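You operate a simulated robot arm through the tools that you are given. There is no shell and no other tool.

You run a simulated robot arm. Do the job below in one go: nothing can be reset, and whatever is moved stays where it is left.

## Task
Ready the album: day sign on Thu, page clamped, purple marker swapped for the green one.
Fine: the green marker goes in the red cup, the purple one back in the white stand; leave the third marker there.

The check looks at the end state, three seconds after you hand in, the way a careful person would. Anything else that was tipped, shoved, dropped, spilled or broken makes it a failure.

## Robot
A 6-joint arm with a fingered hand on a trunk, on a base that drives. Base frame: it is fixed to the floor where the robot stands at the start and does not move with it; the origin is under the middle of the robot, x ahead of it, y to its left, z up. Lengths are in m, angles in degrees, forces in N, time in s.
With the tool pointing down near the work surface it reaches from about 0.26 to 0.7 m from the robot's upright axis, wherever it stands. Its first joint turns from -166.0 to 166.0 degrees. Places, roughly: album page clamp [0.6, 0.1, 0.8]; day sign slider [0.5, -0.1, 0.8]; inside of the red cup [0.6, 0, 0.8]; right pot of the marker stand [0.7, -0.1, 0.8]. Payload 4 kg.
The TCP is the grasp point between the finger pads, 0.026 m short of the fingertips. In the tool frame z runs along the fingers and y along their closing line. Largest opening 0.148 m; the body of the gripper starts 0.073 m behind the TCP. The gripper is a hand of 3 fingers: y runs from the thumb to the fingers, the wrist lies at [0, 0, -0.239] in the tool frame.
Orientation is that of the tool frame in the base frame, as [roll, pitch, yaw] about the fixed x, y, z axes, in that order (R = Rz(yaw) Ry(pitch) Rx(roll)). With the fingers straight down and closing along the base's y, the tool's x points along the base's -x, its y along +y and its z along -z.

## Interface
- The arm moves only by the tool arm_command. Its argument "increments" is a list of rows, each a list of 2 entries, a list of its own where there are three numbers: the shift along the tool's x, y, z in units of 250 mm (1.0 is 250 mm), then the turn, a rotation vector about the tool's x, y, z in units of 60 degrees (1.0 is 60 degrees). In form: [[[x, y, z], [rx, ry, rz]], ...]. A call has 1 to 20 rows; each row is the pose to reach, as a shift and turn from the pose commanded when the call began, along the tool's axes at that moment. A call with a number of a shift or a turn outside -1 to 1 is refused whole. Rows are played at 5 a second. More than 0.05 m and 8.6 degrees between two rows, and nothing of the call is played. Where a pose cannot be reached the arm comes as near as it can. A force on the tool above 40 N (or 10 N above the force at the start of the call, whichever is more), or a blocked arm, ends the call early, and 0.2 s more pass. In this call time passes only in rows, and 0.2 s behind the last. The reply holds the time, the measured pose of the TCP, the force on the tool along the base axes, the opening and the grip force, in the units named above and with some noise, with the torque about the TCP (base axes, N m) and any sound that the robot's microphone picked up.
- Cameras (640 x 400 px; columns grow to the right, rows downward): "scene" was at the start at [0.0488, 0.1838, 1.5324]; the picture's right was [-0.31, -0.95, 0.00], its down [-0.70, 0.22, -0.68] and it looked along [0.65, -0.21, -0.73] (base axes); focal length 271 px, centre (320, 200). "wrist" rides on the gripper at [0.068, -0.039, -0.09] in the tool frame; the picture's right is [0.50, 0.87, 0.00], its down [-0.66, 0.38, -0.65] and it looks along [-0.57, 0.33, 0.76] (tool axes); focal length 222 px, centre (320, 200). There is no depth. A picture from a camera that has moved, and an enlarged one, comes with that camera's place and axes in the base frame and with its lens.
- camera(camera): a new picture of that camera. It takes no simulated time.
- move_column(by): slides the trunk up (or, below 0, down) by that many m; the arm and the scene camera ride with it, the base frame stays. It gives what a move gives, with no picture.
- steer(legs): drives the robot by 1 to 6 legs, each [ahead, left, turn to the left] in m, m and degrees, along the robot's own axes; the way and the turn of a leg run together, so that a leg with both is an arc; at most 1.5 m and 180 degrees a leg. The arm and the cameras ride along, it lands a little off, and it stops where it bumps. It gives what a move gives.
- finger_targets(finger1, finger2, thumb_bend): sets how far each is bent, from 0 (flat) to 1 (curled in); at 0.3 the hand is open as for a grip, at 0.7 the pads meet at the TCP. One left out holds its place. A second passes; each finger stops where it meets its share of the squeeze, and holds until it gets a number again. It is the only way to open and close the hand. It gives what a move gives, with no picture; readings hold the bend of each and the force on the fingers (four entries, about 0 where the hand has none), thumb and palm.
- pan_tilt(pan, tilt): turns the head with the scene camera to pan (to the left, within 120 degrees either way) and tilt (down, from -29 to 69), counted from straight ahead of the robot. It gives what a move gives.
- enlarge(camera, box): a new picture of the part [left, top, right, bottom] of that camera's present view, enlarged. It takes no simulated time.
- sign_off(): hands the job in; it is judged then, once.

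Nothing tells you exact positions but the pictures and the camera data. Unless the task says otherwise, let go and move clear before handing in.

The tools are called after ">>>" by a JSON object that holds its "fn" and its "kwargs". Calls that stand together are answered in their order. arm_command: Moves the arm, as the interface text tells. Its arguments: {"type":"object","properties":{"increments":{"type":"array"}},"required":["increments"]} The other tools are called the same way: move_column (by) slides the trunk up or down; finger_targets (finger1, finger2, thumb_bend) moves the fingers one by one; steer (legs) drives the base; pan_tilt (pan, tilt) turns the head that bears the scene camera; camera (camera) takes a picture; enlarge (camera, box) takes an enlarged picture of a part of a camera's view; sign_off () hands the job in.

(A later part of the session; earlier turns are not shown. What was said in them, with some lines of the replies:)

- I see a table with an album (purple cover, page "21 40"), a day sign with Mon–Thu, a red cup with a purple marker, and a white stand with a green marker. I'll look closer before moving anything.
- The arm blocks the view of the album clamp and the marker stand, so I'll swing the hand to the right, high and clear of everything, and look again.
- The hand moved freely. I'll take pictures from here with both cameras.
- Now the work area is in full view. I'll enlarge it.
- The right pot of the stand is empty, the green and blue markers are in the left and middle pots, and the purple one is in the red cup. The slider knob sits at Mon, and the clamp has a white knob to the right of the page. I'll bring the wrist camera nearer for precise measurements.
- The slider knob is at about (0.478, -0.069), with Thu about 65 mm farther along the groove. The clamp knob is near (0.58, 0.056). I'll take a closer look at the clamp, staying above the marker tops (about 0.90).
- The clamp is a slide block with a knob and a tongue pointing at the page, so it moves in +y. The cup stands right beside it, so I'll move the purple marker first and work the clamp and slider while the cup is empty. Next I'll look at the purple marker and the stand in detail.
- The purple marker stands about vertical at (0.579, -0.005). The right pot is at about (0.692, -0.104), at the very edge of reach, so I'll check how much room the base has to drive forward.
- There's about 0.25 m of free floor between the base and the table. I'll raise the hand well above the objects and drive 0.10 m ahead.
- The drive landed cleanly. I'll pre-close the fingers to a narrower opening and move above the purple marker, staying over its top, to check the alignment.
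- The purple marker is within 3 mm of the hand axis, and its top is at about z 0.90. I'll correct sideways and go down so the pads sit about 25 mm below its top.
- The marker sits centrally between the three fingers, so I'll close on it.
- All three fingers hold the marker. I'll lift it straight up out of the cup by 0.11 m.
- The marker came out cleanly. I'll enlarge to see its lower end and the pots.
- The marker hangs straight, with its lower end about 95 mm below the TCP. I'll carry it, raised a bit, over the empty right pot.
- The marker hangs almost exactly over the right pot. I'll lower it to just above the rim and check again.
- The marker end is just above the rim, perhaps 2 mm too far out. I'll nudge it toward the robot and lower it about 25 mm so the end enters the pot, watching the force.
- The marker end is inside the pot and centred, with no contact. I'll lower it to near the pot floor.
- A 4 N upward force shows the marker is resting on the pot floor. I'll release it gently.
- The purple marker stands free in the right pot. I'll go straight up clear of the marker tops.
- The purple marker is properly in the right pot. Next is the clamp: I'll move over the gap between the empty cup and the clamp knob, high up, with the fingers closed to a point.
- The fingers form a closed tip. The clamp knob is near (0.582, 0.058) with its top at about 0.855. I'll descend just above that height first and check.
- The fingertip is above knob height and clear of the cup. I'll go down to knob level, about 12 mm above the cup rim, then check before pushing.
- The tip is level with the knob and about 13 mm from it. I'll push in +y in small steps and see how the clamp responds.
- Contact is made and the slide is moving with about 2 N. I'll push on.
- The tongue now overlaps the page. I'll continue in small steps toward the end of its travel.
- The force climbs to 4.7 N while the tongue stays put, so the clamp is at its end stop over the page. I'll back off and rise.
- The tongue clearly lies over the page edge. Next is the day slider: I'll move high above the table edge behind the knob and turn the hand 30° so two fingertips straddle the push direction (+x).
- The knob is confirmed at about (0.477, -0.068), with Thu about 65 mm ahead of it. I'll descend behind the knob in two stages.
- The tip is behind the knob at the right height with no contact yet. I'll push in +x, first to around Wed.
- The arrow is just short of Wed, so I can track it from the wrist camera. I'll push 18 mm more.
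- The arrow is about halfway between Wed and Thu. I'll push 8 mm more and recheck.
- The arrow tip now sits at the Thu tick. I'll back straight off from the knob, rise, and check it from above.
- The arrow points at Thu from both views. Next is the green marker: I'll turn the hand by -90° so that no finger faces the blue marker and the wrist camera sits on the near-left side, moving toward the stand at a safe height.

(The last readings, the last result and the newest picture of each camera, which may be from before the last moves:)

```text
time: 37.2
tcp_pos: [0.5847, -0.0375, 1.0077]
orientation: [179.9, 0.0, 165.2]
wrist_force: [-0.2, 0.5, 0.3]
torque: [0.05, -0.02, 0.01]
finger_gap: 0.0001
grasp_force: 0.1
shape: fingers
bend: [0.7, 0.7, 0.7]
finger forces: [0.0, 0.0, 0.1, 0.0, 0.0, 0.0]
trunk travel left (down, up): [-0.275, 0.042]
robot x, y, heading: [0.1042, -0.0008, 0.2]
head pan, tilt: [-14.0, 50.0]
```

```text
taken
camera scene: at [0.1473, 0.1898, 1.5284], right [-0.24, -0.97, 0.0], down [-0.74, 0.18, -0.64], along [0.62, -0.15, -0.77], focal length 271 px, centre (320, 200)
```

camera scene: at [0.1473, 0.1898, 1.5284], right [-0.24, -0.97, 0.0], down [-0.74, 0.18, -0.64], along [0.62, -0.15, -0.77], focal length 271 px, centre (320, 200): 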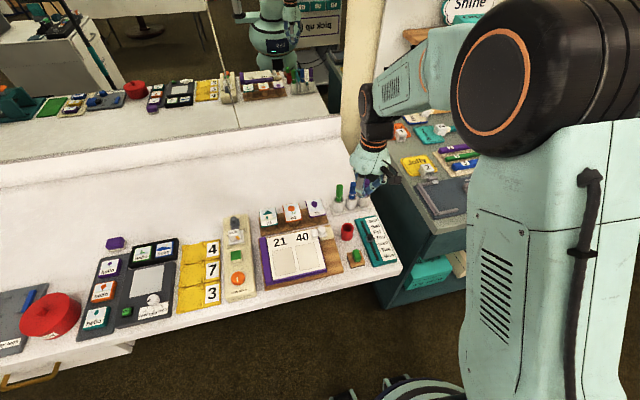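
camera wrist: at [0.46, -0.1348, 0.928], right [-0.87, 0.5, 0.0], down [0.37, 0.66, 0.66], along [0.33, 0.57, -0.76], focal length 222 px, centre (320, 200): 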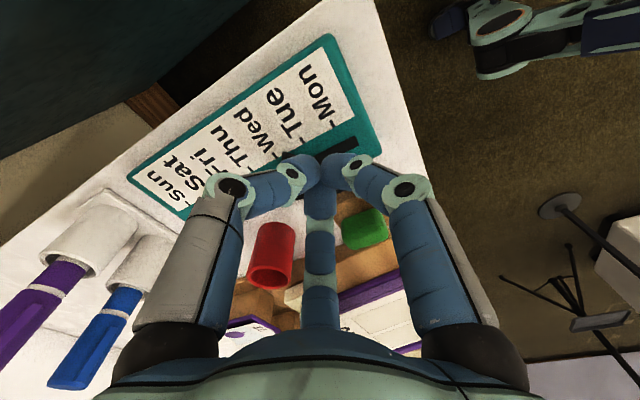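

>>> {"fn": "arm_command", "kwargs": {"increments": [[[-0.044, 0.029, 0], [0, 0, 0.125]], [[-0.088, 0.058, 0], [0, 0, 0.25]], [[-0.132, 0.088, 0], [0, 0, 0.375]], [[-0.176, 0.117, 0], [0, 0, 0.5]], [[-0.22, 0.146, 0], [0, 0, 0.625]], [[-0.264, 0.175, 0], [0, 0, 0.75]]]}}

>>> {"fn": "finger_targets", "kwargs": {"finger1": 0.5, "finger2": 0.5, "thumb_bend": 0.5}}

>>> {"fn": "camera", "kwargs": {"camera": "wrist"}}

>>> {"fn": "enlarge", "kwargs": {"camera": "scene", "box": [310, 140, 410, 220]}}

```text
time: 38.6
tcp_pos: [0.6606, -0.011, 1.0084]
orientation: [179.9, 0.0, 120.1]
wrist_force: [0.4, -0.9, 0.7]
torque: [0.02, -0.03, -0.01]
finger_gap: 0.0
grasp_force: 0.0
shape: fingers
bend: [0.7, 0.7, 0.7]
finger forces: [0.0, 0.0, 0.0, 0.1, 0.0, 0.0]
trunk travel left (down, up): [-0.275, 0.042]
robot x, y, heading: [0.1, -0.0005, 0.1]
head pan, tilt: [-14.0, 50.0]
```

```text
time: 39.6
tcp_pos: [0.6587, -0.0122, 1.0079]
orientation: [179.9, -0.1, 120.1]
wrist_force: [-1.2, 0.9, 0.0]
torque: [-0.04, -0.01, -0.03]
finger_gap: 0.0617
grasp_force: 0.0
shape: fingers
bend: [0.5, 0.5, 0.5]
finger forces: [0.0, 0.0, 0.0, 0.1, 0.0, 0.0]
trunk travel left (down, up): [-0.275, 0.042]
robot x, y, heading: [0.0969, -0.0023, -0.0]
head pan, tilt: [-14.0, 50.0]
```

```text
taken
camera wrist: at [0.5919, 0.0276, 1.0984], right [0.5, 0.87, 0.0], down [0.66, -0.38, 0.65], along [0.57, -0.32, -0.76], focal length 222 px, centre (320, 200)
```

wrist: 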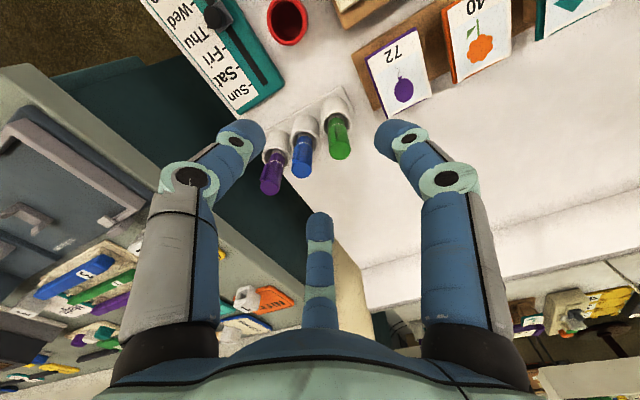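

```text
5.00 times, centred on (360, 180) of scene
camera zoom: at [0.1468, 0.1897, 1.5284], right [-0.24, -0.97, 0.0], down [-0.74, 0.18, -0.64], along [0.62, -0.15, -0.77], focal length 1353 px, centre (120, 300)
```

zoom: 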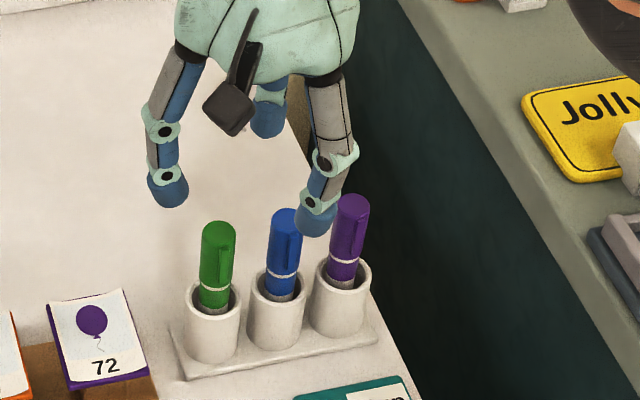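

>>> {"fn": "enlarge", "kwargs": {"camera": "wrist", "box": [260, 90, 380, 180]}}

```text
4.44 times, centred on (320, 135) of wrist
camera zoom: at [0.5919, 0.0276, 1.0984], right [0.5, 0.87, 0.0], down [0.66, -0.38, 0.65], along [0.57, -0.32, -0.76], focal length 987 px, centre (320, 489)
```

zoom: 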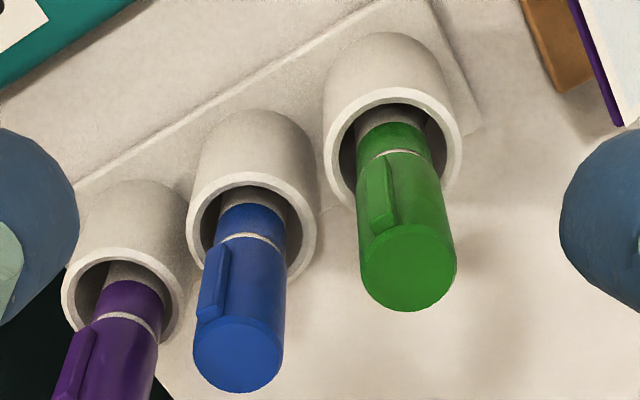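

The green marker is at about (0.693, -0.008). I'll centre the hand over it, still above its top.

>>> {"fn": "arm_command", "kwargs": {"increments": [[[-0.0272, 0.0612, 0], [0, 0, 0]], [[-0.0544, 0.1224, 0.05], [0, 0, 0]], [[-0.0544, 0.1224, 0.172], [0, 0, 0]]]}}

>>> {"fn": "camera", "kwargs": {"camera": "wrist"}}

>>> {"fn": "enlarge", "kwargs": {"camera": "wrist", "box": [260, 80, 380, 170]}}

>>> {"fn": "enlarge", "kwargs": {"camera": "scene", "box": [310, 140, 410, 220]}}

```text
time: 40.4
tcp_pos: [0.6939, -0.008, 0.9649]
orientation: [179.9, 0.0, 120.2]
wrist_force: [0.1, 0.1, -0.6]
torque: [-0.01, 0.01, 0.0]
finger_gap: 0.0615
grasp_force: 0.1
shape: fingers
bend: [0.5, 0.5, 0.5]
finger forces: [0.0, 0.0, 0.0, 0.1, 0.1, 0.1]
trunk travel left (down, up): [-0.275, 0.042]
robot x, y, heading: [0.0966, -0.0009, -0.1]
head pan, tilt: [-14.0, 50.0]
```

```text
taken
camera wrist: at [0.6253, 0.0314, 1.0558], right [0.5, 0.87, 0.0], down [0.66, -0.38, 0.65], along [0.57, -0.32, -0.76], focal length 222 px, centre (320, 200)
```

wrist: 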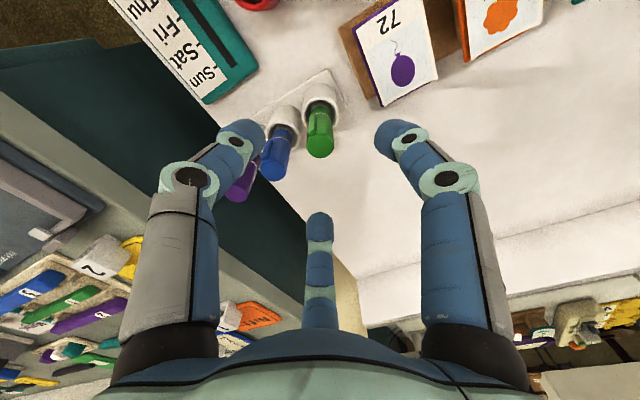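

```text
4.44 times, centred on (320, 125) of wrist
camera zoom: at [0.6253, 0.0314, 1.0558], right [0.5, 0.87, 0.0], down [0.66, -0.38, 0.65], along [0.57, -0.32, -0.76], focal length 987 px, centre (320, 533)
```

zoom: 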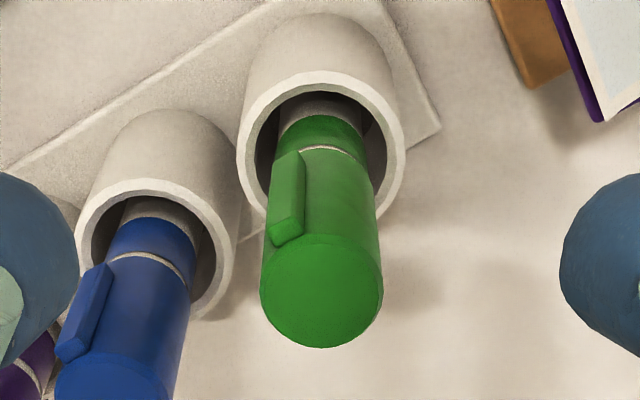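

```text
5.00 times, centred on (360, 180) of scene
camera zoom: at [0.1471, 0.1897, 1.5284], right [-0.24, -0.97, 0.0], down [-0.74, 0.18, -0.64], along [0.62, -0.15, -0.77], focal length 1353 px, centre (120, 300)
```

zoom: 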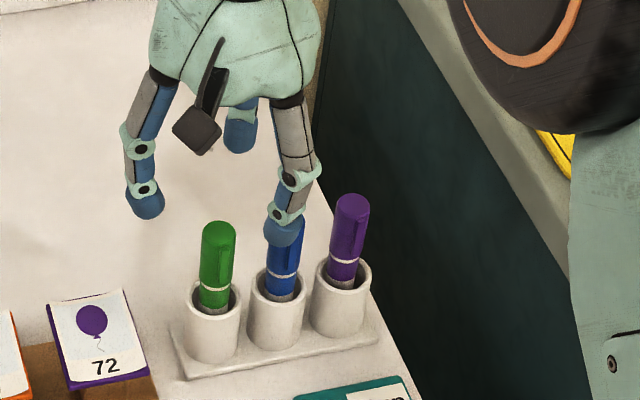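

The green marker is exactly on the hand axis, and the blue one lies in the gap between two fingers. I'll descend to the gripping height.

>>> {"fn": "arm_command", "kwargs": {"increments": [[[0, 0, 0.08], [0, 0, 0]], [[0, 0, 0.17], [0, 0, 0]], [[0, 0, 0.26], [0, 0, 0]], [[0, 0, 0.352], [0, 0, 0]]]}}

>>> {"fn": "camera", "kwargs": {"camera": "wrist"}}

>>> {"fn": "enlarge", "kwargs": {"camera": "scene", "box": [310, 140, 410, 220]}}

```text
time: 41.4
tcp_pos: [0.6931, -0.0085, 0.8773]
orientation: [179.9, 0.1, 120.1]
wrist_force: [-1.2, 0.4, -0.5]
torque: [0.03, -0.02, -0.03]
finger_gap: 0.0617
grasp_force: 0.1
shape: fingers
bend: [0.5, 0.5, 0.5]
finger forces: [0.0, 0.1, 0.1, 0.0, 0.1, 0.1]
trunk travel left (down, up): [-0.275, 0.042]
robot x, y, heading: [0.0985, -0.0015, 0.5]
head pan, tilt: [-14.0, 50.0]
```

```text
taken
camera wrist: at [0.6246, 0.0318, 0.9672], right [0.5, 0.87, 0.0], down [0.66, -0.38, 0.65], along [0.57, -0.32, -0.76], focal length 222 px, centre (320, 200)
```

wrist: 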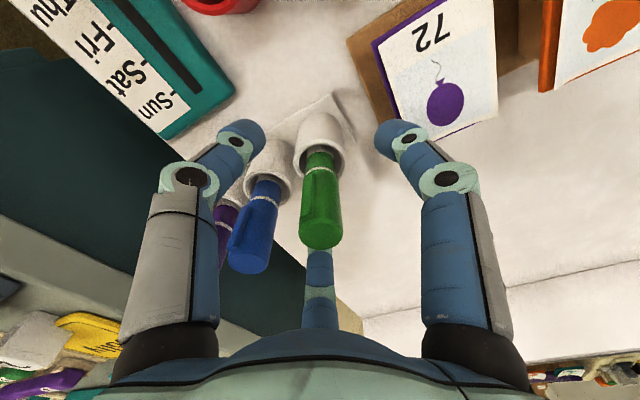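

```text
5.00 times, centred on (360, 180) of scene
camera zoom: at [0.1471, 0.1897, 1.5284], right [-0.24, -0.97, 0.0], down [-0.74, 0.18, -0.64], along [0.62, -0.15, -0.77], focal length 1353 px, centre (120, 300)
```

zoom: 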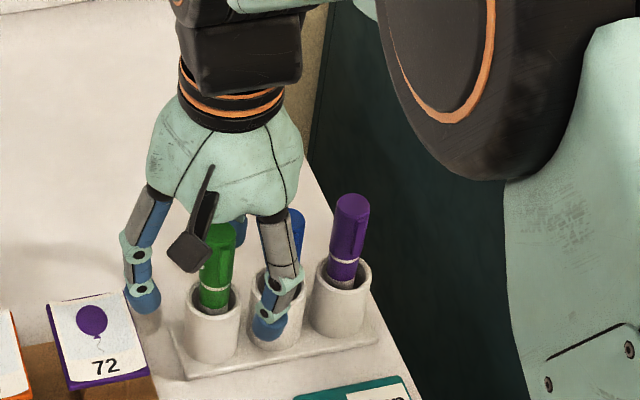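

Everything is clear, so I'll close on the green marker.

>>> {"fn": "finger_targets", "kwargs": {"finger1": 0.7, "finger2": 0.7, "thumb_bend": 0.7}}

>>> {"fn": "camera", "kwargs": {"camera": "wrist"}}

```text
time: 42.4
tcp_pos: [0.6925, -0.0078, 0.876]
orientation: [179.9, 0.1, 120.2]
wrist_force: [0.0, 0.8, -0.2]
torque: [0.01, -0.02, 0.02]
finger_gap: 0.0125
grasp_force: 6.6
shape: fingers
bend: [0.65, 0.65, 0.67]
finger forces: [4.1, 4.5, 0.0, 0.1, 4.8, 0.1]
trunk travel left (down, up): [-0.275, 0.042]
robot x, y, heading: [0.0984, -0.0009, -0.0]
head pan, tilt: [-14.0, 50.0]
```

```text
taken
camera wrist: at [0.6244, 0.0318, 0.9674], right [0.5, 0.87, 0.0], down [0.66, -0.38, 0.65], along [0.57, -0.32, -0.76], focal length 222 px, centre (320, 200)
```

wrist: 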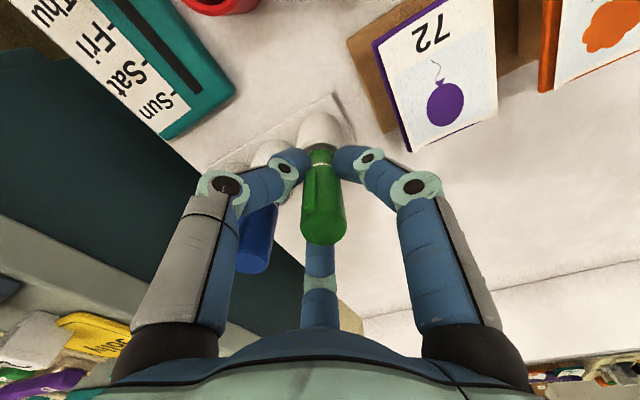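

The grip is good. I'll lift straight up.

>>> {"fn": "arm_command", "kwargs": {"increments": [[[0, 0, -0.06], [0, 0, 0]], [[0, 0, -0.16], [0, 0, 0]], [[0, 0, -0.26], [0, 0, 0]], [[0, 0, -0.36], [0, 0, 0]], [[0, 0, -0.48], [0, 0, 0]]]}}

>>> {"fn": "enlarge", "kwargs": {"camera": "scene", "box": [310, 140, 410, 220]}}

>>> {"fn": "enlarge", "kwargs": {"camera": "wrist", "box": [220, 50, 380, 260]}}

```text
time: 43.6
tcp_pos: [0.6928, -0.0083, 0.9969]
orientation: [179.8, 0.0, 120.1]
wrist_force: [-1.1, -0.4, -1.2]
torque: [-0.01, -0.01, -0.04]
finger_gap: 0.0126
grasp_force: 6.7
shape: fingers
bend: [0.65, 0.65, 0.67]
finger forces: [4.0, 4.5, 0.0, 0.0, 4.7, 0.1]
trunk travel left (down, up): [-0.275, 0.042]
robot x, y, heading: [0.1013, -0.001, -0.1]
head pan, tilt: [-14.0, 50.0]
```

```text
5.00 times, centred on (360, 180) of scene
camera zoom: at [0.1464, 0.1897, 1.5284], right [-0.24, -0.97, 0.0], down [-0.74, 0.18, -0.64], along [0.62, -0.15, -0.77], focal length 1353 px, centre (120, 300)
```

zoom: 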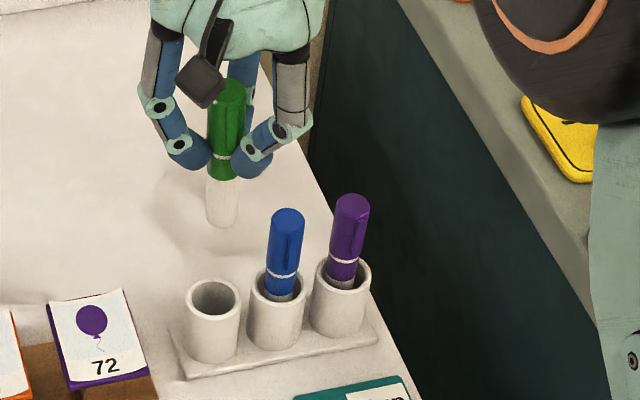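

```text
1.90 times, centred on (300, 155) of wrist
camera zoom: at [0.6253, 0.0311, 1.0871], right [0.5, 0.87, 0.0], down [0.66, -0.38, 0.65], along [0.57, -0.32, -0.76], focal length 423 px, centre (358, 286)
```

zoom: 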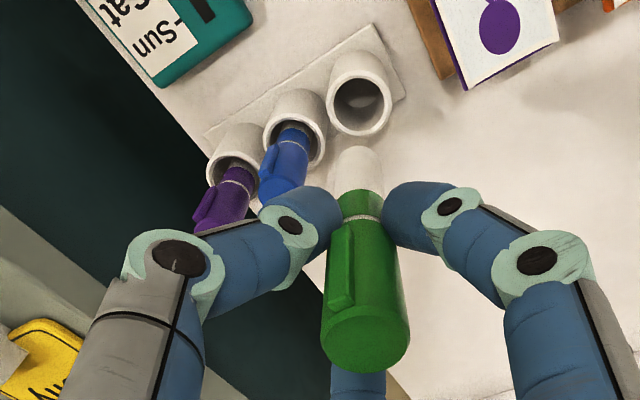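

The green marker is out, and the blue and purple ones stand undisturbed. I'll carry it over the red cup.

>>> {"fn": "arm_command", "kwargs": {"increments": [[[0.0557, -0.096, -0.02], [0, 0, 0]], [[0.1114, -0.1921, -0.02], [0, 0, 0]], [[0.167, -0.2881, -0.02], [0, 0, 0]], [[0.2227, -0.3842, -0.02], [0, 0, 0]]]}}

>>> {"fn": "enlarge", "kwargs": {"camera": "wrist", "box": [250, 60, 390, 240]}}

>>> {"fn": "enlarge", "kwargs": {"camera": "scene", "box": [300, 170, 400, 250]}}

```text
time: 44.6
tcp_pos: [0.5809, -0.0082, 1.0022]
orientation: [179.9, 0.1, 120.2]
wrist_force: [-0.2, -0.3, -1.3]
torque: [0.03, 0.0, 0.01]
finger_gap: 0.0124
grasp_force: 6.7
shape: fingers
bend: [0.65, 0.65, 0.67]
finger forces: [4.1, 4.5, 0.1, 0.1, 4.6, 0.1]
trunk travel left (down, up): [-0.275, 0.042]
robot x, y, heading: [0.0984, -0.0036, 0.1]
head pan, tilt: [-14.0, 50.0]
```

```text
2.22 times, centred on (320, 150) of wrist
camera zoom: at [0.513, 0.0307, 1.093], right [0.5, 0.87, 0.0], down [0.66, -0.38, 0.65], along [0.57, -0.32, -0.76], focal length 494 px, centre (320, 311)
```

zoom: 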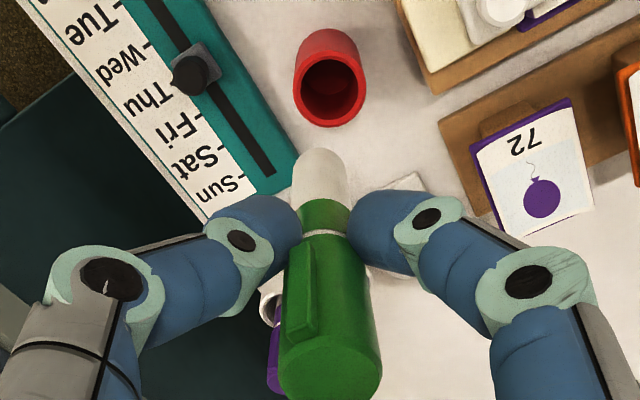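

```text
5.00 times, centred on (350, 210) of scene
camera zoom: at [0.146, 0.1897, 1.5284], right [-0.24, -0.97, 0.0], down [-0.74, 0.18, -0.64], along [0.62, -0.15, -0.77], focal length 1353 px, centre (170, 150)
```

zoom: 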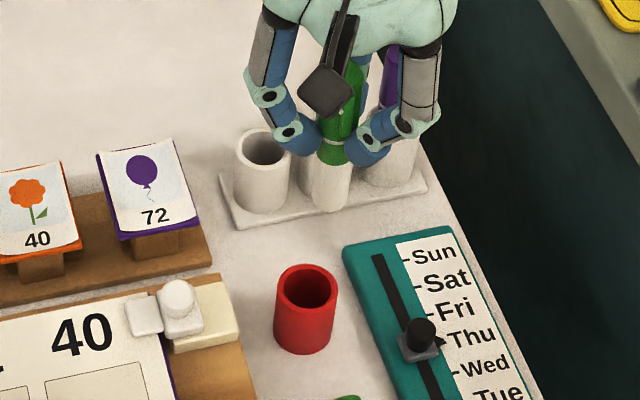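

>>> {"fn": "enlarge", "kwargs": {"camera": "scene", "box": [330, 170, 390, 240]}}

>>> {"fn": "enlarge", "kwargs": {"camera": "wrist", "box": [280, 60, 360, 130]}}

```text
5.71 times, centred on (360, 205) of scene
camera zoom: at [0.146, 0.1897, 1.5284], right [-0.24, -0.97, 0.0], down [-0.74, 0.18, -0.64], along [0.62, -0.15, -0.77], focal length 1547 px, centre (91, 171)
```

zoom: 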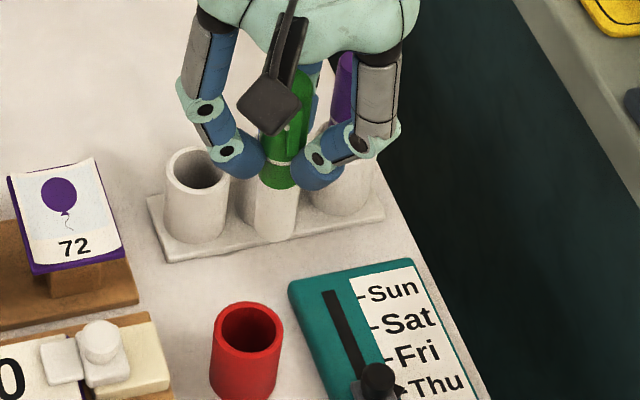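

```text
5.71 times, centred on (320, 95) of wrist
camera zoom: at [0.513, 0.0307, 1.093], right [0.5, 0.87, 0.0], down [0.66, -0.38, 0.65], along [0.57, -0.32, -0.76], focal length 1269 px, centre (320, 800)
```

zoom: 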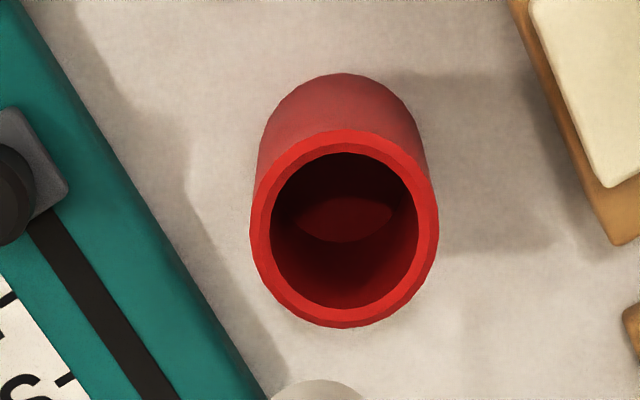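

The cup centre is about 4 mm from the marker axis, along +x and +y. I'll correct that and lower to just above the rim.

>>> {"fn": "arm_command", "kwargs": {"increments": [[[0.0045, 0.02, 0.07], [0, 0, 0]], [[0.0045, 0.02, 0.15], [0, 0, 0]], [[0.0045, 0.02, 0.23], [0, 0, 0]], [[0.0045, 0.02, 0.3], [0, 0, 0]]]}}

>>> {"fn": "enlarge", "kwargs": {"camera": "wrist", "box": [250, 60, 390, 240]}}

>>> {"fn": "enlarge", "kwargs": {"camera": "scene", "box": [320, 190, 380, 250]}}

```text
time: 45.6
tcp_pos: [0.585, -0.0052, 0.9279]
orientation: [179.9, 0.0, 120.2]
wrist_force: [0.1, 0.4, -0.1]
torque: [0.03, 0.04, 0.03]
finger_gap: 0.0122
grasp_force: 6.3
shape: fingers
bend: [0.65, 0.65, 0.67]
finger forces: [4.0, 4.5, 0.0, 0.0, 4.5, 0.0]
trunk travel left (down, up): [-0.275, 0.042]
robot x, y, heading: [0.0989, 0.0031, -0.0]
head pan, tilt: [-14.0, 50.0]
```

```text
2.22 times, centred on (320, 150) of wrist
camera zoom: at [0.5178, 0.0343, 1.0173], right [0.5, 0.87, 0.0], down [0.66, -0.38, 0.65], along [0.57, -0.32, -0.76], focal length 494 px, centre (320, 311)
```

zoom: 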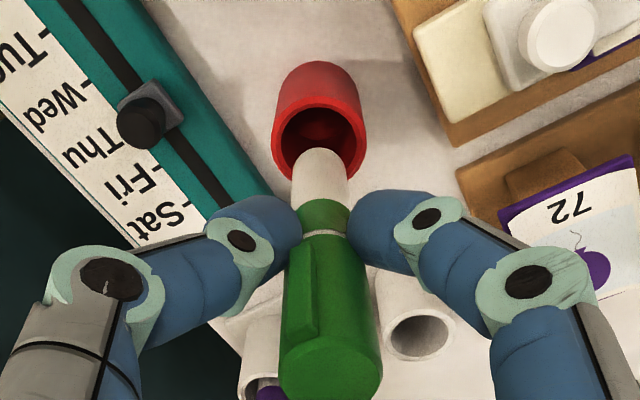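

```text
6.67 times, centred on (350, 220) of scene
camera zoom: at [0.1471, 0.1897, 1.5284], right [-0.24, -0.97, 0.0], down [-0.74, 0.18, -0.64], along [0.62, -0.15, -0.77], focal length 1804 px, centre (120, 67)
```

zoom: 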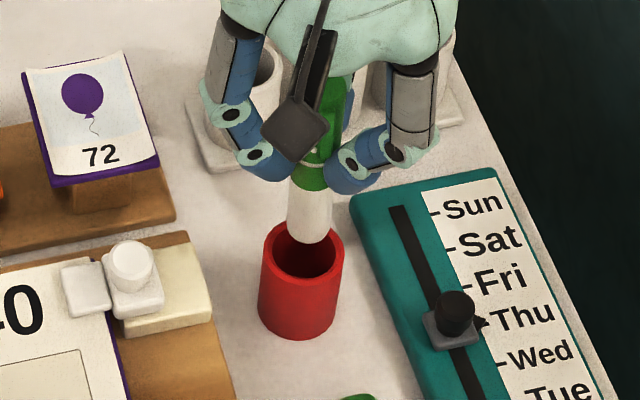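

Nearly aligned. I'll make a small 3 mm correction and lower the end just into the cup, watching the force.

>>> {"fn": "arm_command", "kwargs": {"increments": [[[0.0102, -0.0056, 0.01], [0, 0, 0]], [[0.0102, -0.0056, 0.035], [0, 0, 0]], [[0.0102, -0.0056, 0.06], [0, 0, 0]], [[0.0102, -0.0056, 0.088], [0, 0, 0]]]}}

>>> {"fn": "enlarge", "kwargs": {"camera": "wrist", "box": [250, 60, 390, 240]}}

>>> {"fn": "enlarge", "kwargs": {"camera": "scene", "box": [320, 190, 380, 250]}}

```text
time: 46.6
tcp_pos: [0.5835, -0.0027, 0.9053]
orientation: [179.9, 0.0, 120.2]
wrist_force: [-0.5, 0.9, -0.2]
torque: [-0.01, 0.03, -0.01]
finger_gap: 0.0126
grasp_force: 6.6
shape: fingers
bend: [0.65, 0.65, 0.67]
finger forces: [3.9, 4.5, 0.0, 0.0, 4.5, 0.0]
trunk travel left (down, up): [-0.275, 0.042]
robot x, y, heading: [0.101, -0.0006, 0.1]
head pan, tilt: [-14.0, 50.0]
```

```text
2.22 times, centred on (320, 150) of wrist
camera zoom: at [0.5156, 0.036, 0.9958], right [0.5, 0.87, 0.0], down [0.66, -0.38, 0.65], along [0.57, -0.32, -0.76], focal length 494 px, centre (320, 311)
```

zoom: 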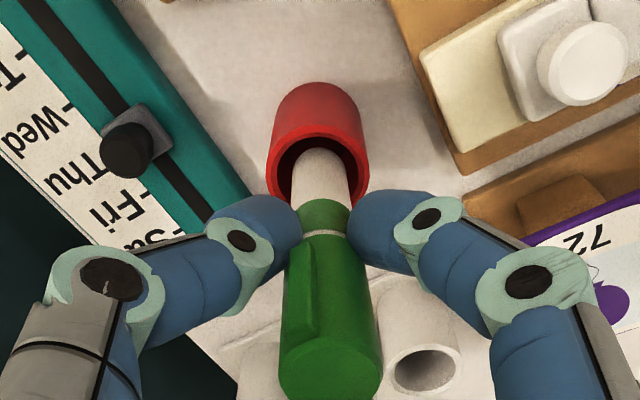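

```text
6.67 times, centred on (350, 220) of scene
camera zoom: at [0.147, 0.1897, 1.5284], right [-0.24, -0.97, 0.0], down [-0.74, 0.18, -0.64], along [0.62, -0.15, -0.77], focal length 1804 px, centre (120, 67)
```

zoom: 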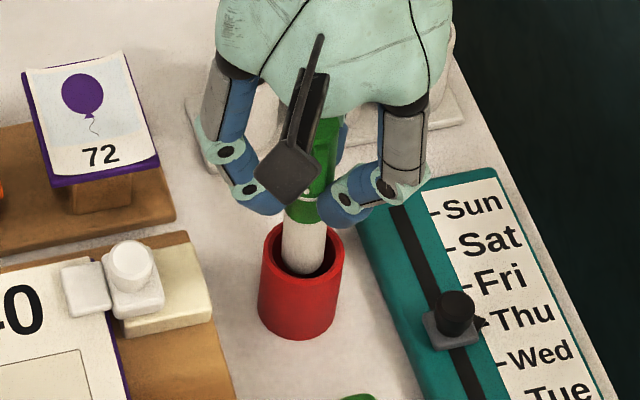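

The end is inside the cup without contact. I'll lower to near the cup floor.

>>> {"fn": "arm_command", "kwargs": {"increments": [[[0, 0, 0.03], [0, 0, 0]], [[0, 0, 0.06], [0, 0, 0]], [[0, 0, 0.085], [0, 0, 0]], [[0, 0, 0.11], [0, 0, 0]]]}}

>>> {"fn": "arm_command", "kwargs": {"increments": [[[0, 0, 0.008], [0, 0, 0]], [[0, 0, 0.016], [0, 0, 0]]]}}

```text
time: 47.6
tcp_pos: [0.5834, -0.0042, 0.8779]
orientation: [179.9, 0.0, 120.1]
wrist_force: [0.3, -0.6, 0.4]
torque: [0.02, -0.02, 0.02]
finger_gap: 0.0122
grasp_force: 6.9
shape: fingers
bend: [0.65, 0.65, 0.67]
finger forces: [4.1, 4.5, 0.0, 0.0, 4.5, 0.0]
trunk travel left (down, up): [-0.275, 0.042]
robot x, y, heading: [0.099, -0.0004, 0.2]
head pan, tilt: [-14.0, 50.0]
```

```text
time: 48.2
tcp_pos: [0.5832, -0.0038, 0.8743]
orientation: [180.0, 0.0, 120.2]
wrist_force: [0.0, 0.4, -0.7]
torque: [0.02, -0.01, 0.0]
finger_gap: 0.0127
grasp_force: 6.3
shape: fingers
bend: [0.65, 0.65, 0.67]
finger forces: [4.2, 4.5, 0.1, 0.1, 4.5, 0.0]
trunk travel left (down, up): [-0.275, 0.042]
robot x, y, heading: [0.1007, 0.0024, 0.1]
head pan, tilt: [-14.0, 50.0]
```

No contact yet, so I'll go down a couple of millimetres more.

>>> {"fn": "arm_command", "kwargs": {"increments": [[[0, 0, 0.006], [0, 0, 0]], [[0, 0, 0.012], [0, 0, 0]]]}}

```text
time: 48.8
tcp_pos: [0.5823, -0.0035, 0.8708]
orientation: [179.9, 0.1, 120.1]
wrist_force: [1.3, 0.3, -0.9]
torque: [-0.03, 0.01, 0.0]
finger_gap: 0.0124
grasp_force: 7.3
shape: fingers
bend: [0.65, 0.65, 0.67]
finger forces: [3.9, 4.6, 0.0, 0.0, 4.4, 0.0]
trunk travel left (down, up): [-0.275, 0.042]
robot x, y, heading: [0.1015, -0.0031, 0.1]
head pan, tilt: [-14.0, 50.0]
```

>>> {"fn": "arm_command", "kwargs": {"increments": [[[0, 0, 0.006], [0, 0, 0]], [[0, 0, 0.012], [0, 0, 0]]]}}

>>> {"fn": "enlarge", "kwargs": {"camera": "scene", "box": [320, 190, 380, 250]}}

```text
time: 49.4
tcp_pos: [0.5831, -0.003, 0.869]
orientation: [179.7, 0.0, 120.2]
wrist_force: [0.8, -0.9, 5.1]
torque: [-0.06, -0.01, -0.01]
finger_gap: 0.0108
grasp_force: 6.9
shape: fingers
bend: [0.65, 0.65, 0.68]
finger forces: [3.9, 5.6, 0.0, 0.0, 4.8, 0.0]
trunk travel left (down, up): [-0.275, 0.042]
robot x, y, heading: [0.0987, -0.0004, 0.2]
head pan, tilt: [-14.0, 50.0]
```

```text
6.67 times, centred on (350, 220) of scene
camera zoom: at [0.1464, 0.1895, 1.5285], right [-0.24, -0.97, 0.0], down [-0.74, 0.18, -0.64], along [0.62, -0.15, -0.77], focal length 1804 px, centre (120, 67)
```

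zoom: 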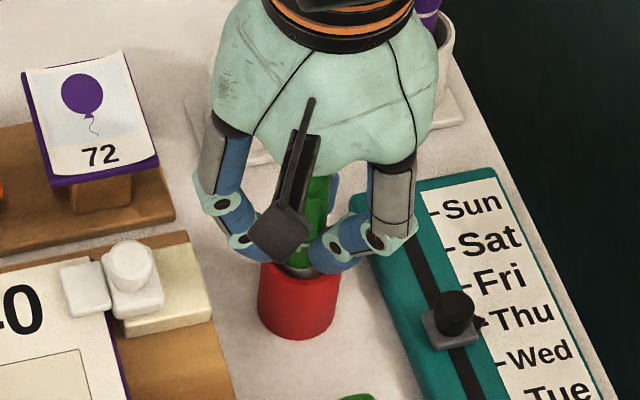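

The marker rests on the cup floor (5 N). I'll release it, opening only as far as the neighbours allow.

>>> {"fn": "finger_targets", "kwargs": {"finger1": 0.52, "finger2": 0.52, "thumb_bend": 0.52}}

>>> {"fn": "camera", "kwargs": {"camera": "wrist"}}

>>> {"fn": "enlarge", "kwargs": {"camera": "scene", "box": [320, 190, 380, 250]}}

```text
time: 50.4
tcp_pos: [0.5835, -0.0028, 0.8682]
orientation: [179.9, 0.0, 120.2]
wrist_force: [0.0, 0.0, 0.0]
torque: [0.01, 0.02, -0.03]
finger_gap: 0.0549
grasp_force: 0.2
shape: fingers
bend: [0.52, 0.52, 0.52]
finger forces: [0.1, 0.0, 0.0, 0.1, 0.1, 0.2]
trunk travel left (down, up): [-0.275, 0.042]
robot x, y, heading: [0.1006, -0.0026, 0.2]
head pan, tilt: [-14.0, 50.0]
```

```text
taken
camera wrist: at [0.5155, 0.0361, 0.9581], right [0.5, 0.87, 0.0], down [0.66, -0.38, 0.65], along [0.57, -0.32, -0.76], focal length 222 px, centre (320, 200)
```

wrist: 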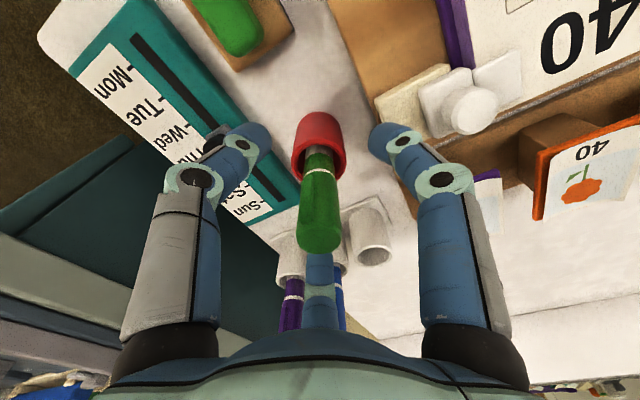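

```text
6.67 times, centred on (350, 220) of scene
camera zoom: at [0.1468, 0.1897, 1.5284], right [-0.24, -0.97, 0.0], down [-0.74, 0.18, -0.64], along [0.62, -0.15, -0.77], focal length 1804 px, centre (120, 67)
```

zoom: 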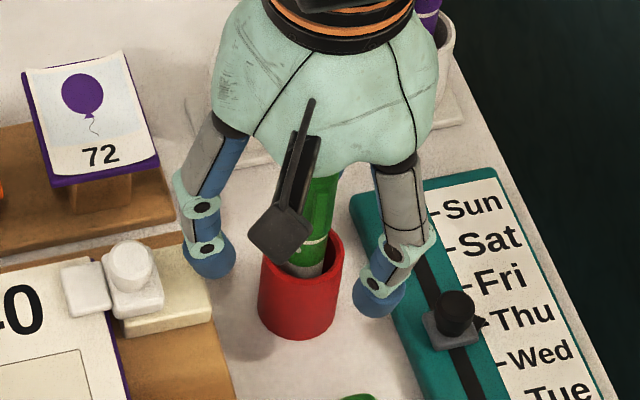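

The green marker stands free in the cup. I'll rise straight up and then move away.

>>> {"fn": "arm_command", "kwargs": {"increments": [[[0, 0, -0.08], [0, 0, 0]], [[0, 0, -0.2], [0, 0, 0]], [[0, 0, -0.34], [0, 0, 0]], [[0, 0, -0.48], [0, 0, 0]], [[0, 0, -0.62], [0, 0, 0]], [[0, 0, -0.76], [0, 0, 0]]]}}

>>> {"fn": "arm_command", "kwargs": {"increments": [[[0.08, -0.14, 0], [0, 0, 0]], [[0.16, -0.28, 0], [0, 0, 0]], [[0.24, -0.42, 0], [0, 0, 0]], [[0.32, -0.56, 0], [0, 0, 0]]]}}

>>> {"fn": "camera", "kwargs": {"camera": "scene"}}

>>> {"fn": "enlarge", "kwargs": {"camera": "scene", "box": [250, 160, 410, 280]}}

>>> {"fn": "camera", "kwargs": {"camera": "wrist"}}

```text
time: 51.8
tcp_pos: [0.5819, -0.0044, 1.0578]
orientation: [179.8, -0.1, 120.2]
wrist_force: [-0.4, 0.7, 0.4]
torque: [-0.01, 0.04, 0.03]
finger_gap: 0.0552
grasp_force: 0.0
shape: fingers
bend: [0.52, 0.52, 0.52]
finger forces: [0.0, 0.0, 0.1, 0.0, 0.1, 0.0]
trunk travel left (down, up): [-0.275, 0.042]
robot x, y, heading: [0.0989, 0.0003, 0.1]
head pan, tilt: [-14.0, 50.0]
```

```text
time: 52.8
tcp_pos: [0.4204, -0.0045, 1.0572]
orientation: [179.7, 0.0, 120.1]
wrist_force: [-0.3, 0.1, 1.1]
torque: [-0.01, 0.0, -0.02]
finger_gap: 0.0553
grasp_force: 0.1
shape: fingers
bend: [0.52, 0.52, 0.52]
finger forces: [0.0, 0.0, 0.0, 0.0, 0.1, 0.0]
trunk travel left (down, up): [-0.275, 0.042]
robot x, y, heading: [0.0987, 0.0007, 0.1]
head pan, tilt: [-14.0, 50.0]
```

```text
taken
camera scene: at [0.1454, 0.1897, 1.5284], right [-0.24, -0.97, 0.0], down [-0.74, 0.18, -0.64], along [0.62, -0.15, -0.77], focal length 271 px, centre (320, 200)
```

scene: 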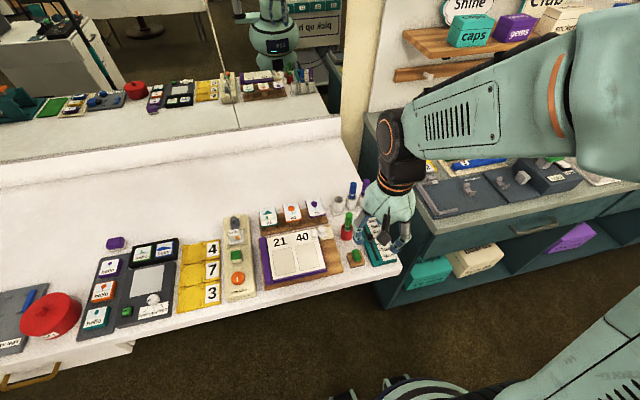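

```text
3.33 times, centred on (330, 220) of scene
camera zoom: at [0.1454, 0.1897, 1.5284], right [-0.24, -0.97, 0.0], down [-0.74, 0.18, -0.64], along [0.62, -0.15, -0.77], focal length 902 px, centre (287, 133)
```

zoom: 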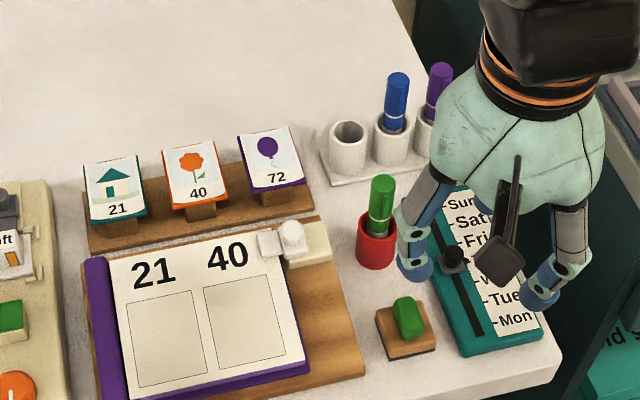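

```text
taken
camera wrist: at [0.3522, 0.0345, 1.1479], right [0.5, 0.87, 0.0], down [0.65, -0.38, 0.66], along [0.57, -0.32, -0.76], focal length 222 px, centre (320, 200)
```

wrist: 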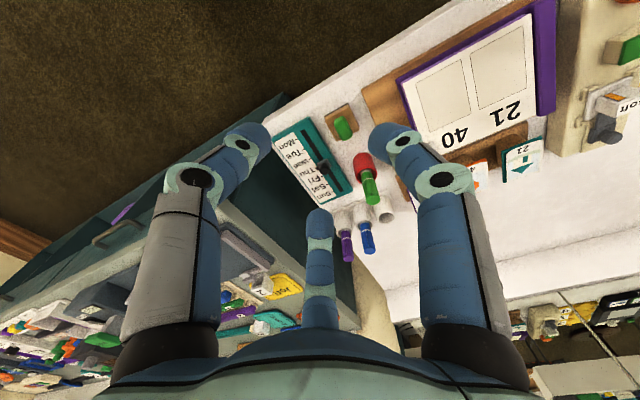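

Everything looks in place. I'll make a final close check of the slider, the clamp and the markers.

>>> {"fn": "enlarge", "kwargs": {"camera": "wrist", "box": [260, 100, 420, 270]}}

>>> {"fn": "enlarge", "kwargs": {"camera": "wrist", "box": [270, 120, 350, 200]}}

>>> {"fn": "enlarge", "kwargs": {"camera": "scene", "box": [300, 200, 360, 245]}}

```text
2.35 times, centred on (340, 185) of wrist
camera zoom: at [0.3522, 0.0345, 1.1479], right [0.5, 0.87, 0.0], down [0.65, -0.38, 0.66], along [0.57, -0.32, -0.76], focal length 523 px, centre (273, 235)
```

zoom: 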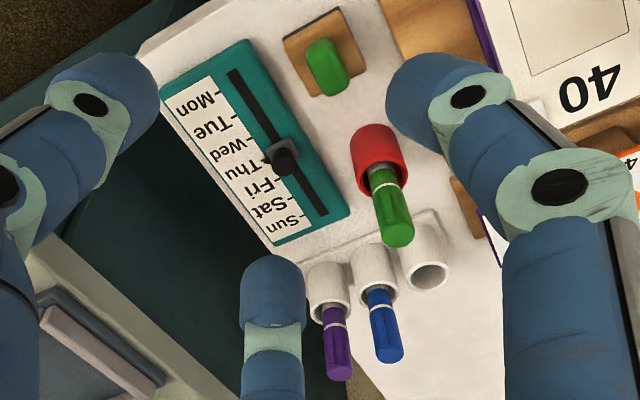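

```text
5.00 times, centred on (310, 160) of wrist
camera zoom: at [0.3522, 0.0345, 1.1479], right [0.5, 0.87, 0.0], down [0.65, -0.38, 0.66], along [0.57, -0.32, -0.76], focal length 1111 px, centre (370, 400)
```

zoom: 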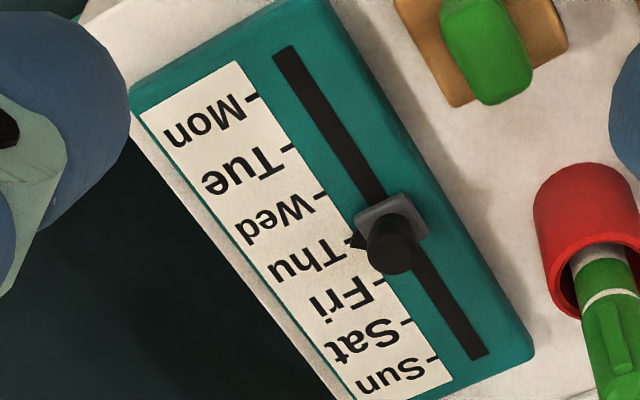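

```text
8.89 times, centred on (330, 222) of scene
camera zoom: at [0.1454, 0.1897, 1.5284], right [-0.24, -0.97, 0.0], down [-0.74, 0.18, -0.64], along [0.62, -0.15, -0.77], focal length 2406 px, centre (231, 0)
```

zoom: 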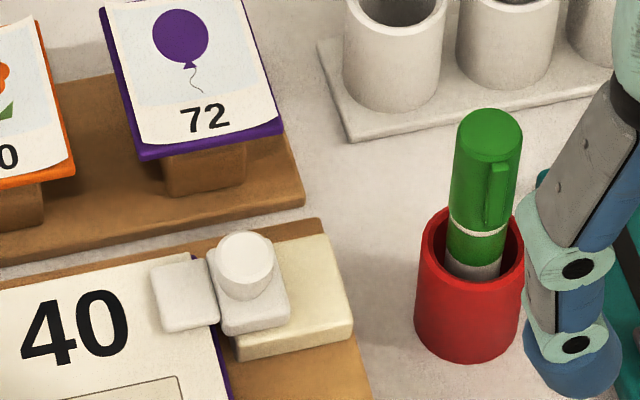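

The day arrow points at Thu and the clamp tongue lies over the page at its stop. The green marker is in the red cup, the purple one is in the right pot, and the blue one is untouched. The hand is empty and clear, so I'm handing in.

>>> {"fn": "sign_off", "kwargs": {}}

```text
The job is handed in.
```

The album is ready and I've handed the job in; no result of the check has come back yet. Here is how things stood in the last pictures, just before handing in:

- **Day sign:** the arrow points at Thu, within about 1 mm of its tick.
- **Page clamp:** it is slid to its end stop, with the tongue lying over the page edge.
- **Purple marker:** it stands in the right pot of the white stand, which was the empty one.
- **Green marker:** it stands in the red cup.
- **Blue marker:** it is still in the middle pot, untouched.

I saw nothing else tipped or moved. I drove the base about 0.10 m forward to reach the stand and left it there. The hand is open and clear of the table.
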